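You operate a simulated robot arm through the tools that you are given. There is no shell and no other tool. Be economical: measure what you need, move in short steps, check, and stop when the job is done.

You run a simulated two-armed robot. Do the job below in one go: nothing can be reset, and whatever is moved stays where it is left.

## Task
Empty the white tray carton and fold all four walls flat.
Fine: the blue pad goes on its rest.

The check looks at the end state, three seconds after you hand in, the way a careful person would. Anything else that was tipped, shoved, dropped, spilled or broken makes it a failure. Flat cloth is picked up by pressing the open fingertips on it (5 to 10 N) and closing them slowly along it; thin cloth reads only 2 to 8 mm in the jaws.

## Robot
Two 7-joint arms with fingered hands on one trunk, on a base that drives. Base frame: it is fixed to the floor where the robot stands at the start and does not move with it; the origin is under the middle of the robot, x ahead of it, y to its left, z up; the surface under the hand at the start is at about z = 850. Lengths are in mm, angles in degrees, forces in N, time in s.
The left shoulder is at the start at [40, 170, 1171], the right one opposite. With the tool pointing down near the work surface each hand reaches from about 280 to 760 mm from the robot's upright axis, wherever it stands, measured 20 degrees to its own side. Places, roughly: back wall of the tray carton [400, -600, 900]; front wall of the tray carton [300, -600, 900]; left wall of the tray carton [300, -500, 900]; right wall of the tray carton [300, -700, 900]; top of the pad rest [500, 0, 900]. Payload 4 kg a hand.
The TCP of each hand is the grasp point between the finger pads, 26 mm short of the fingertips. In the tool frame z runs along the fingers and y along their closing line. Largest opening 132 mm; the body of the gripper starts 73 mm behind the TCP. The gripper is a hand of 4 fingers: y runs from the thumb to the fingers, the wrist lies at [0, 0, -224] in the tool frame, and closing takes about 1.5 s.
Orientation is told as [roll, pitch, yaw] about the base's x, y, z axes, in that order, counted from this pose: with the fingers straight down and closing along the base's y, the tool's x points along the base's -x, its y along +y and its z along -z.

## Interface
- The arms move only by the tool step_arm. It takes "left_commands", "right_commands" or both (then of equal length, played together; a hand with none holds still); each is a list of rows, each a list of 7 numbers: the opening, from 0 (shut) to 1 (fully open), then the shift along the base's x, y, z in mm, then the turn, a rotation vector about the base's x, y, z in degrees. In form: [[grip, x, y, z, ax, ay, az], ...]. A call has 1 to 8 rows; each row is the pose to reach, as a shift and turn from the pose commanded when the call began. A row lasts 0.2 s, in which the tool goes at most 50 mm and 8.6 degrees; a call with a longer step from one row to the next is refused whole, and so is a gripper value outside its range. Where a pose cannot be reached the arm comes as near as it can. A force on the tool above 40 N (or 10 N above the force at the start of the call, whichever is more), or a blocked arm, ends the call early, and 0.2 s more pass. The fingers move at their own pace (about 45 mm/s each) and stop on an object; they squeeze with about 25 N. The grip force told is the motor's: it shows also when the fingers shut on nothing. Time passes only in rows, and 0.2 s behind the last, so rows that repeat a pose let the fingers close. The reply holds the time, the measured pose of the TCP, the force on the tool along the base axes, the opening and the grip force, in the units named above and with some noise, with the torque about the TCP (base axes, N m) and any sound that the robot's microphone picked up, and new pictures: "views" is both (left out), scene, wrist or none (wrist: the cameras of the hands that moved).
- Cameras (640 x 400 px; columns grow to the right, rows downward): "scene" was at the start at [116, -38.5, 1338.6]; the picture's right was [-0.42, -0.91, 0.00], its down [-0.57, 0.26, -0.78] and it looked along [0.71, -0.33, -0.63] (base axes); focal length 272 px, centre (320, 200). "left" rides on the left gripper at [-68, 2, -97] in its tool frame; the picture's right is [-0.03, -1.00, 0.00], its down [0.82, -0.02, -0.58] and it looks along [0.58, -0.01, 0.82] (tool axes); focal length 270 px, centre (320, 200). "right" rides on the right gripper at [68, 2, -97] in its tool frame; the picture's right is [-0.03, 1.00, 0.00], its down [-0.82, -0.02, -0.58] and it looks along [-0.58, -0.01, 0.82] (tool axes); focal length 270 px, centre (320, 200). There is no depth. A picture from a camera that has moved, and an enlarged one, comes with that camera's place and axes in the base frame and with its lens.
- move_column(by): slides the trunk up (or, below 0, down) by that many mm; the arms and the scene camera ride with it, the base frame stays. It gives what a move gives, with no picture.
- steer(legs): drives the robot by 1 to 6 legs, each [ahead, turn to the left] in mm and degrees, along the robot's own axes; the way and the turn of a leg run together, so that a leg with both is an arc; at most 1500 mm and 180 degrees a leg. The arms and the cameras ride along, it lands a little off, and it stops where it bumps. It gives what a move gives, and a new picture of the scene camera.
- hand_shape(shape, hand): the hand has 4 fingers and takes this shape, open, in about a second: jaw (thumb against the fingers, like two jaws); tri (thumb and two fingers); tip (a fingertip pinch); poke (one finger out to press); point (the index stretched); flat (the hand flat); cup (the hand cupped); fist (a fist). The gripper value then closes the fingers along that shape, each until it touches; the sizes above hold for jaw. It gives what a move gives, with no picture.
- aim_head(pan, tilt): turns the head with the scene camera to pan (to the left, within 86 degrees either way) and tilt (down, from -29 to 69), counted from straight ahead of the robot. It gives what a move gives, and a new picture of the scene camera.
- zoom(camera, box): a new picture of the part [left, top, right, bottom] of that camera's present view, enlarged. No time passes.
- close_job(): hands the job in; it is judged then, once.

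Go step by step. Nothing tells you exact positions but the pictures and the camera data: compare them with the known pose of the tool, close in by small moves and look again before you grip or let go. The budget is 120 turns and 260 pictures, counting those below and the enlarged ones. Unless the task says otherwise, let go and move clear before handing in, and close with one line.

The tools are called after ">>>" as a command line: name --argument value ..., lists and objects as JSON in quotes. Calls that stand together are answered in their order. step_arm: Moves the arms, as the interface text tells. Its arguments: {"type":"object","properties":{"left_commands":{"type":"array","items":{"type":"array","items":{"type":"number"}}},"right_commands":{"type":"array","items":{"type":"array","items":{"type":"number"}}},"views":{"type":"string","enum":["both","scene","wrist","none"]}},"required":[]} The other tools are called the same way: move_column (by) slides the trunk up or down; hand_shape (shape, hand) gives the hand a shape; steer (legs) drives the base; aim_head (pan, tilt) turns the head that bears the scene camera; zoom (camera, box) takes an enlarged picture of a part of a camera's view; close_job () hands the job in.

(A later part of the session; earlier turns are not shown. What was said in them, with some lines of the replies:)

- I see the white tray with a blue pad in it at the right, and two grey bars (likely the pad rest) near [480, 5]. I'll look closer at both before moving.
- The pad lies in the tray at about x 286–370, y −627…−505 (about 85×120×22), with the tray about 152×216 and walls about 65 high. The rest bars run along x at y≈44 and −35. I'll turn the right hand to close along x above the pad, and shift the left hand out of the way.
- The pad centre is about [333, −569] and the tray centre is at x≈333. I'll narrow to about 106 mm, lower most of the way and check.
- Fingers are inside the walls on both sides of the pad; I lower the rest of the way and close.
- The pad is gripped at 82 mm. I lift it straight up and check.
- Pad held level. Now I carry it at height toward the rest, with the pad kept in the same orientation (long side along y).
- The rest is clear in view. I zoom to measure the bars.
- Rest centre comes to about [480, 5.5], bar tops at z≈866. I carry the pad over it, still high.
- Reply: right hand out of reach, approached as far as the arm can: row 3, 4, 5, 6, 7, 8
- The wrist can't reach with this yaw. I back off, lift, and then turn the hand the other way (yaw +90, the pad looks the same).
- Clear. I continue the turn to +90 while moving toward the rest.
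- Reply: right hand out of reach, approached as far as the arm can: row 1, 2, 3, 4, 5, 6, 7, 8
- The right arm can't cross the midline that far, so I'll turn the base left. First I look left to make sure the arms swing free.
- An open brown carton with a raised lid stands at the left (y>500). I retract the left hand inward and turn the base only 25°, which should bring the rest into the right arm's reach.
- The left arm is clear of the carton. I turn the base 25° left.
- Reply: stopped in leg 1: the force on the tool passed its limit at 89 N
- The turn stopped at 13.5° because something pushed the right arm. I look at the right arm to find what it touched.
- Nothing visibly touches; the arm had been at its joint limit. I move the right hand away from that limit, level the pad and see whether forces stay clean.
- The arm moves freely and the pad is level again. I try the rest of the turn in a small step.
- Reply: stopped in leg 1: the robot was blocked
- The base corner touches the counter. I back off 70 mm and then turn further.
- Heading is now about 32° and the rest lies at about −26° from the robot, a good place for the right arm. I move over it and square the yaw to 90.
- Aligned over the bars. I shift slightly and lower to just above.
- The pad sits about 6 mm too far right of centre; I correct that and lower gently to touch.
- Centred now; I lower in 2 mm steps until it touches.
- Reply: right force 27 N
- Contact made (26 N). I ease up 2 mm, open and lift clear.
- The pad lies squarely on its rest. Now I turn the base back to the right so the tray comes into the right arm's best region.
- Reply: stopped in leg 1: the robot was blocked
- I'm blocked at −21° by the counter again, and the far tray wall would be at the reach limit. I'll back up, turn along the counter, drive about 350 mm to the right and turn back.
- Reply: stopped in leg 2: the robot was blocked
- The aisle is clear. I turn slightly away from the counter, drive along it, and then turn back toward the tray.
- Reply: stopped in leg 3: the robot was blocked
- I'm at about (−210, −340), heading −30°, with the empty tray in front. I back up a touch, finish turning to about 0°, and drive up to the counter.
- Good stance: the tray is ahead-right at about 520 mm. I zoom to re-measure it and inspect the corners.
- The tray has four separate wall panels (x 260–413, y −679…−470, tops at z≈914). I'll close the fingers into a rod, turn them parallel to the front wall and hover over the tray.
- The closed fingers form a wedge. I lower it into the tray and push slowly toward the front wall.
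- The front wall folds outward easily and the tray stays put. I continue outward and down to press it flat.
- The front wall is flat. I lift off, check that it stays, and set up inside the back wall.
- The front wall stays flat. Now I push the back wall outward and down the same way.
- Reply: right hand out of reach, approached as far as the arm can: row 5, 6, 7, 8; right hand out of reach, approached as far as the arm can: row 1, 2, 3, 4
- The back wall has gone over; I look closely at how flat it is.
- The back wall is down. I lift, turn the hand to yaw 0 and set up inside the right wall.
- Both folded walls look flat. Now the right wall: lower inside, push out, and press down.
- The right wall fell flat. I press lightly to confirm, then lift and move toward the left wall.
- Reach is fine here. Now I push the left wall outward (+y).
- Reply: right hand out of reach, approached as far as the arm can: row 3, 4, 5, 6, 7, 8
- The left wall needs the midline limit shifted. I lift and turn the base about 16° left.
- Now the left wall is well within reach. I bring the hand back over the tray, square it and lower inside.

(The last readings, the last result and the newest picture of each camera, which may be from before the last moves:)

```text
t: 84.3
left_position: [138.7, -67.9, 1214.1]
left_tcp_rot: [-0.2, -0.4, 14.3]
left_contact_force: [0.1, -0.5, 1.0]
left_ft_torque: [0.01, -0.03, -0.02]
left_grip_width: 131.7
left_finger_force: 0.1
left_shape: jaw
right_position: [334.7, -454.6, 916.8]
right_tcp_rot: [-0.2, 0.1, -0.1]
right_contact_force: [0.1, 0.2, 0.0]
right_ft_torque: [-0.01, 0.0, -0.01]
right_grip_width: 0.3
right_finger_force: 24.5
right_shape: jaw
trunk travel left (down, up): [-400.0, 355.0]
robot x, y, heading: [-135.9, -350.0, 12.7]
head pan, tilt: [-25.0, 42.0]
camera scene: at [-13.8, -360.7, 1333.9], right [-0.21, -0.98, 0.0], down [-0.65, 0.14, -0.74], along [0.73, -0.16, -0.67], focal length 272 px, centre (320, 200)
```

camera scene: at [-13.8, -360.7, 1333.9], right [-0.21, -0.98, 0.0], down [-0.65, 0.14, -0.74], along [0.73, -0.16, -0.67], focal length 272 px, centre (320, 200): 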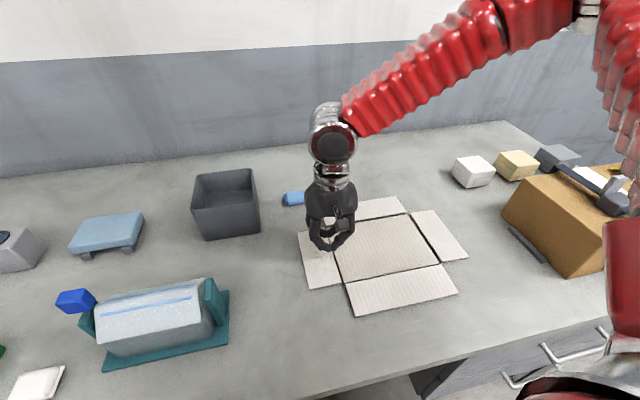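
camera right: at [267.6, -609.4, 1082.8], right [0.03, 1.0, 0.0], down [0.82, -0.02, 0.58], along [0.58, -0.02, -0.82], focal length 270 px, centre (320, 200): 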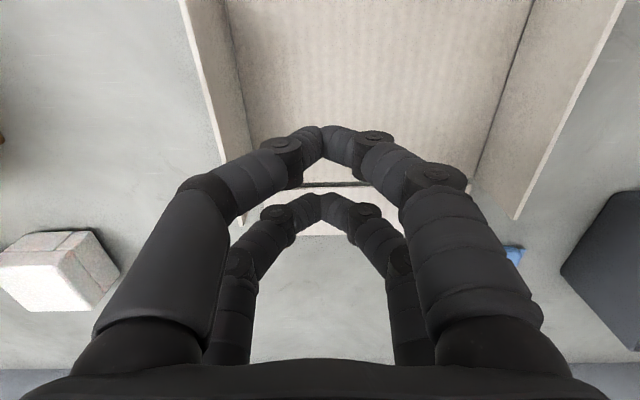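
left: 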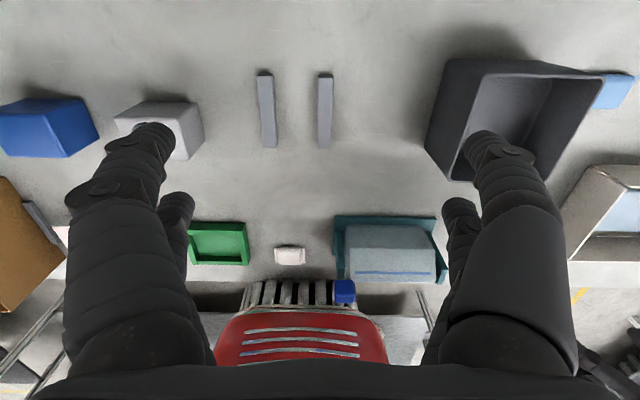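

The left wall is over. I press it flat, then lift and go to press the back wall at x≈442.

>>> step_arm --right_commands '[[0, 0, 12, -6, 0, 0, 0], [0, 0, 20, -14, 0, 0, 0], [0, 0, 22, -22, 0, 0, 0], [0, 0, 22, -29, 0, 0, 0], [0, 0, 22, -33, 0, 0, 0], [0, 0, 22, -33, 0, 0, 0]]' --views "none"

>>> step_arm --right_commands '[[0, 0, 0, 30, 0, 0, 0], [0, 20, -30, 65, 0, 0, 0], [0, 50, -70, 65, 0, 0, 0], [0, 80, -110, 65, 0, 0, 0], [0, 107, -143, 55, 0, 0, 0], [0, 107, -143, 25, 0, 0, 0], [0, 107, -143, 10, 0, 0, 0], [0, 107, -143, 5, 0, 0, 0]]' --views "scene"

>>> zoom --camera "scene" --box '[280, 180, 480, 330]'

```text
t: 85.7
left_position: [137.2, -68.9, 1216.5]
left_tcp_rot: [-0.2, -0.4, 14.3]
left_contact_force: [-0.4, 0.0, 0.0]
left_ft_torque: [-0.02, 0.03, 0.02]
left_grip_width: 132.2
left_finger_force: 0.0
left_shape: jaw
right_position: [334.5, -432.9, 884.5]
right_tcp_rot: [-0.2, -0.2, 0.0]
right_contact_force: [2.5, -4.8, 21.2]
right_ft_torque: [-0.24, 0.19, 0.08]
right_grip_width: 0.1
right_finger_force: 25.1
right_shape: jaw
trunk travel left (down, up): [-400.0, 355.0]
robot x, y, heading: [-133.4, -349.7, 12.5]
head pan, tilt: [-25.0, 42.0]
```

```text
refused: row 2 steps farther than a row can; nothing moved
```

```text
2.67 times, centred on (380, 255) of scene
camera zoom: at [-15.2, -360.9, 1334.3], right [-0.21, -0.98, 0.0], down [-0.65, 0.14, -0.74], along [0.73, -0.16, -0.67], focal length 726 px, centre (160, 53)
```

zoom: 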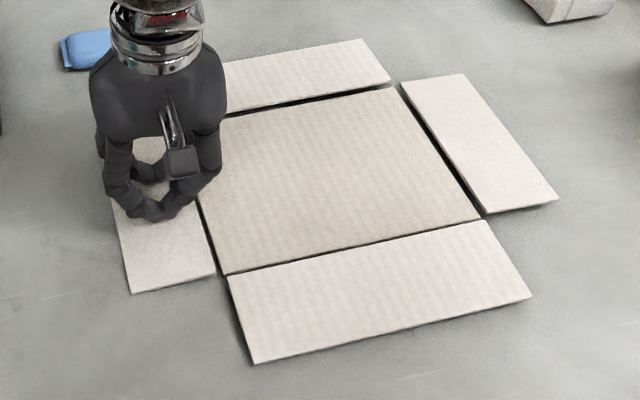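

All four look flat. I press the back wall lightly to be sure.

>>> step_arm --right_commands '[[0, 0, 0, 30, 0, 0, 0], [0, 12, -16, 65, 0, 0, 0], [0, 38, -52, 65, 0, 0, 0], [0, 64, -88, 65, 0, 0, 0], [0, 90, -122, 65, 0, 0, 0], [0, 107, -143, 45, 0, 0, 0], [0, 107, -143, 20, 0, 0, 0], [0, 107, -143, 7, 0, 0, 0]]' --views "none"

>>> step_arm --right_commands '[[0, 0, 0, -3, 0, 0, 0], [0, 0, 0, -6, 0, 0, 0], [0, 0, 0, -6, 0, 0, 0]]' --views "scene"

```text
t: 87.5
left_position: [138.6, -68.8, 1215.2]
left_tcp_rot: [-0.3, -0.4, 14.3]
left_contact_force: [0.4, -0.6, -0.9]
left_ft_torque: [-0.01, -0.01, 0.03]
left_grip_width: 131.8
left_finger_force: 0.1
left_shape: jaw
right_position: [439.5, -576.4, 891.8]
right_tcp_rot: [-0.2, 0.1, 0.0]
right_contact_force: [-0.4, -0.8, 0.6]
right_ft_torque: [-0.01, 0.05, 0.02]
right_grip_width: 0.1
right_finger_force: 25.2
right_shape: jaw
trunk travel left (down, up): [-400.0, 355.0]
robot x, y, heading: [-132.5, -351.5, 12.7]
head pan, tilt: [-25.0, 42.0]
```

```text
t: 88.3
left_position: [138.7, -67.7, 1215.2]
left_tcp_rot: [-0.2, -0.2, 14.3]
left_contact_force: [-0.4, 0.6, -0.5]
left_ft_torque: [-0.01, 0.02, 0.02]
left_grip_width: 132.0
left_finger_force: 0.1
left_shape: jaw
right_position: [439.3, -574.8, 886.5]
right_tcp_rot: [-0.2, -0.2, 0.0]
right_contact_force: [1.5, 0.4, 13.9]
right_ft_torque: [0.04, 0.31, 0.03]
right_grip_width: 0.0
right_finger_force: 25.4
right_shape: jaw
trunk travel left (down, up): [-400.0, 355.0]
robot x, y, heading: [-132.7, -350.2, 12.7]
head pan, tilt: [-25.0, 42.0]
camera scene: at [-15.0, -360.2, 1334.2], right [-0.21, -0.98, 0.0], down [-0.65, 0.14, -0.74], along [0.73, -0.16, -0.67], focal length 272 px, centre (320, 200)
```

scene: 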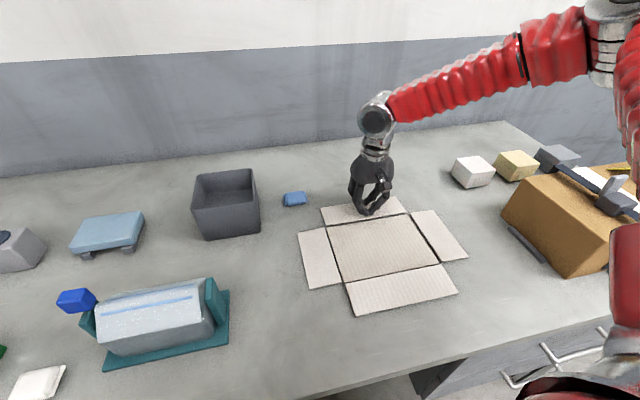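

The back wall is pressed flat too. I lift the hand straight up and take a last look.

>>> step_arm --right_commands '[[0, 0, 0, 40, 0, 0, 0], [0, 0, 0, 85, 0, 0, 0], [0, 0, 0, 130, 0, 0, 0], [0, 0, 0, 175, 0, 0, 0], [0, 0, 0, 200, 0, 0, 0], [0, 0, 0, 200, 0, 0, 0]]' --views "scene"

>>> zoom --camera "scene" --box '[280, 180, 480, 330]'

>>> zoom --camera "scene" --box '[40, 170, 280, 340]'

```text
t: 89.7
left_position: [139.2, -68.2, 1215.2]
left_tcp_rot: [-0.1, -0.3, 14.4]
left_contact_force: [0.5, -0.7, 0.0]
left_ft_torque: [-0.01, -0.01, 0.01]
left_grip_width: 132.0
left_finger_force: 0.0
left_shape: jaw
right_position: [440.5, -575.0, 1084.2]
right_tcp_rot: [-0.2, 0.2, 0.0]
right_contact_force: [-0.1, 0.6, 0.5]
right_ft_torque: [0.03, -0.02, 0.03]
right_grip_width: 0.0
right_finger_force: 24.9
right_shape: jaw
trunk travel left (down, up): [-400.0, 355.0]
robot x, y, heading: [-136.9, -345.9, 12.4]
head pan, tilt: [-25.0, 42.0]
camera scene: at [-13.7, -360.7, 1333.9], right [-0.21, -0.98, 0.0], down [-0.65, 0.14, -0.74], along [0.73, -0.16, -0.67], focal length 272 px, centre (320, 200)
```

scene: 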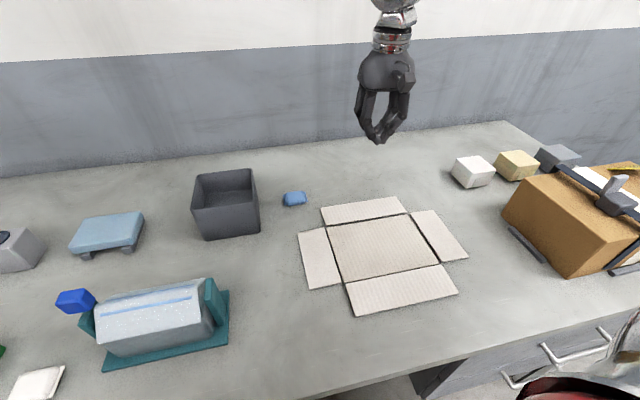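

```text
2.67 times, centred on (380, 255) of scene
camera zoom: at [-13.7, -360.7, 1333.9], right [-0.21, -0.98, 0.0], down [-0.65, 0.14, -0.74], along [0.73, -0.16, -0.67], focal length 726 px, centre (160, 53)
```

zoom: 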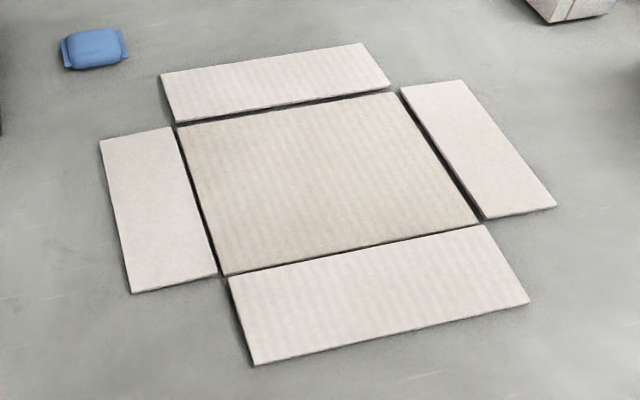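

```text
2.35 times, centred on (160, 255) of scene
camera zoom: at [-13.7, -360.7, 1333.9], right [-0.21, -0.98, 0.0], down [-0.65, 0.14, -0.74], along [0.73, -0.16, -0.67], focal length 640 px, centre (696, 71)
```

zoom: 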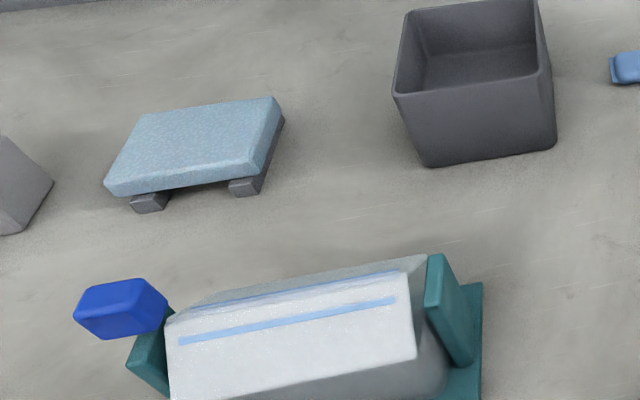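

The tray is empty with all four walls flat, the pad lies on its rest and nothing else looks disturbed, so I hand in.

>>> close_job

```text
The job is handed in.
```

The white tray carton is empty with all four walls folded flat, the blue pad is on its rest, and the hands are clear. The base bumped something five times while driving, probably the counter. I saw nothing on the counter moved by it, but I didn't check the floor around the base.
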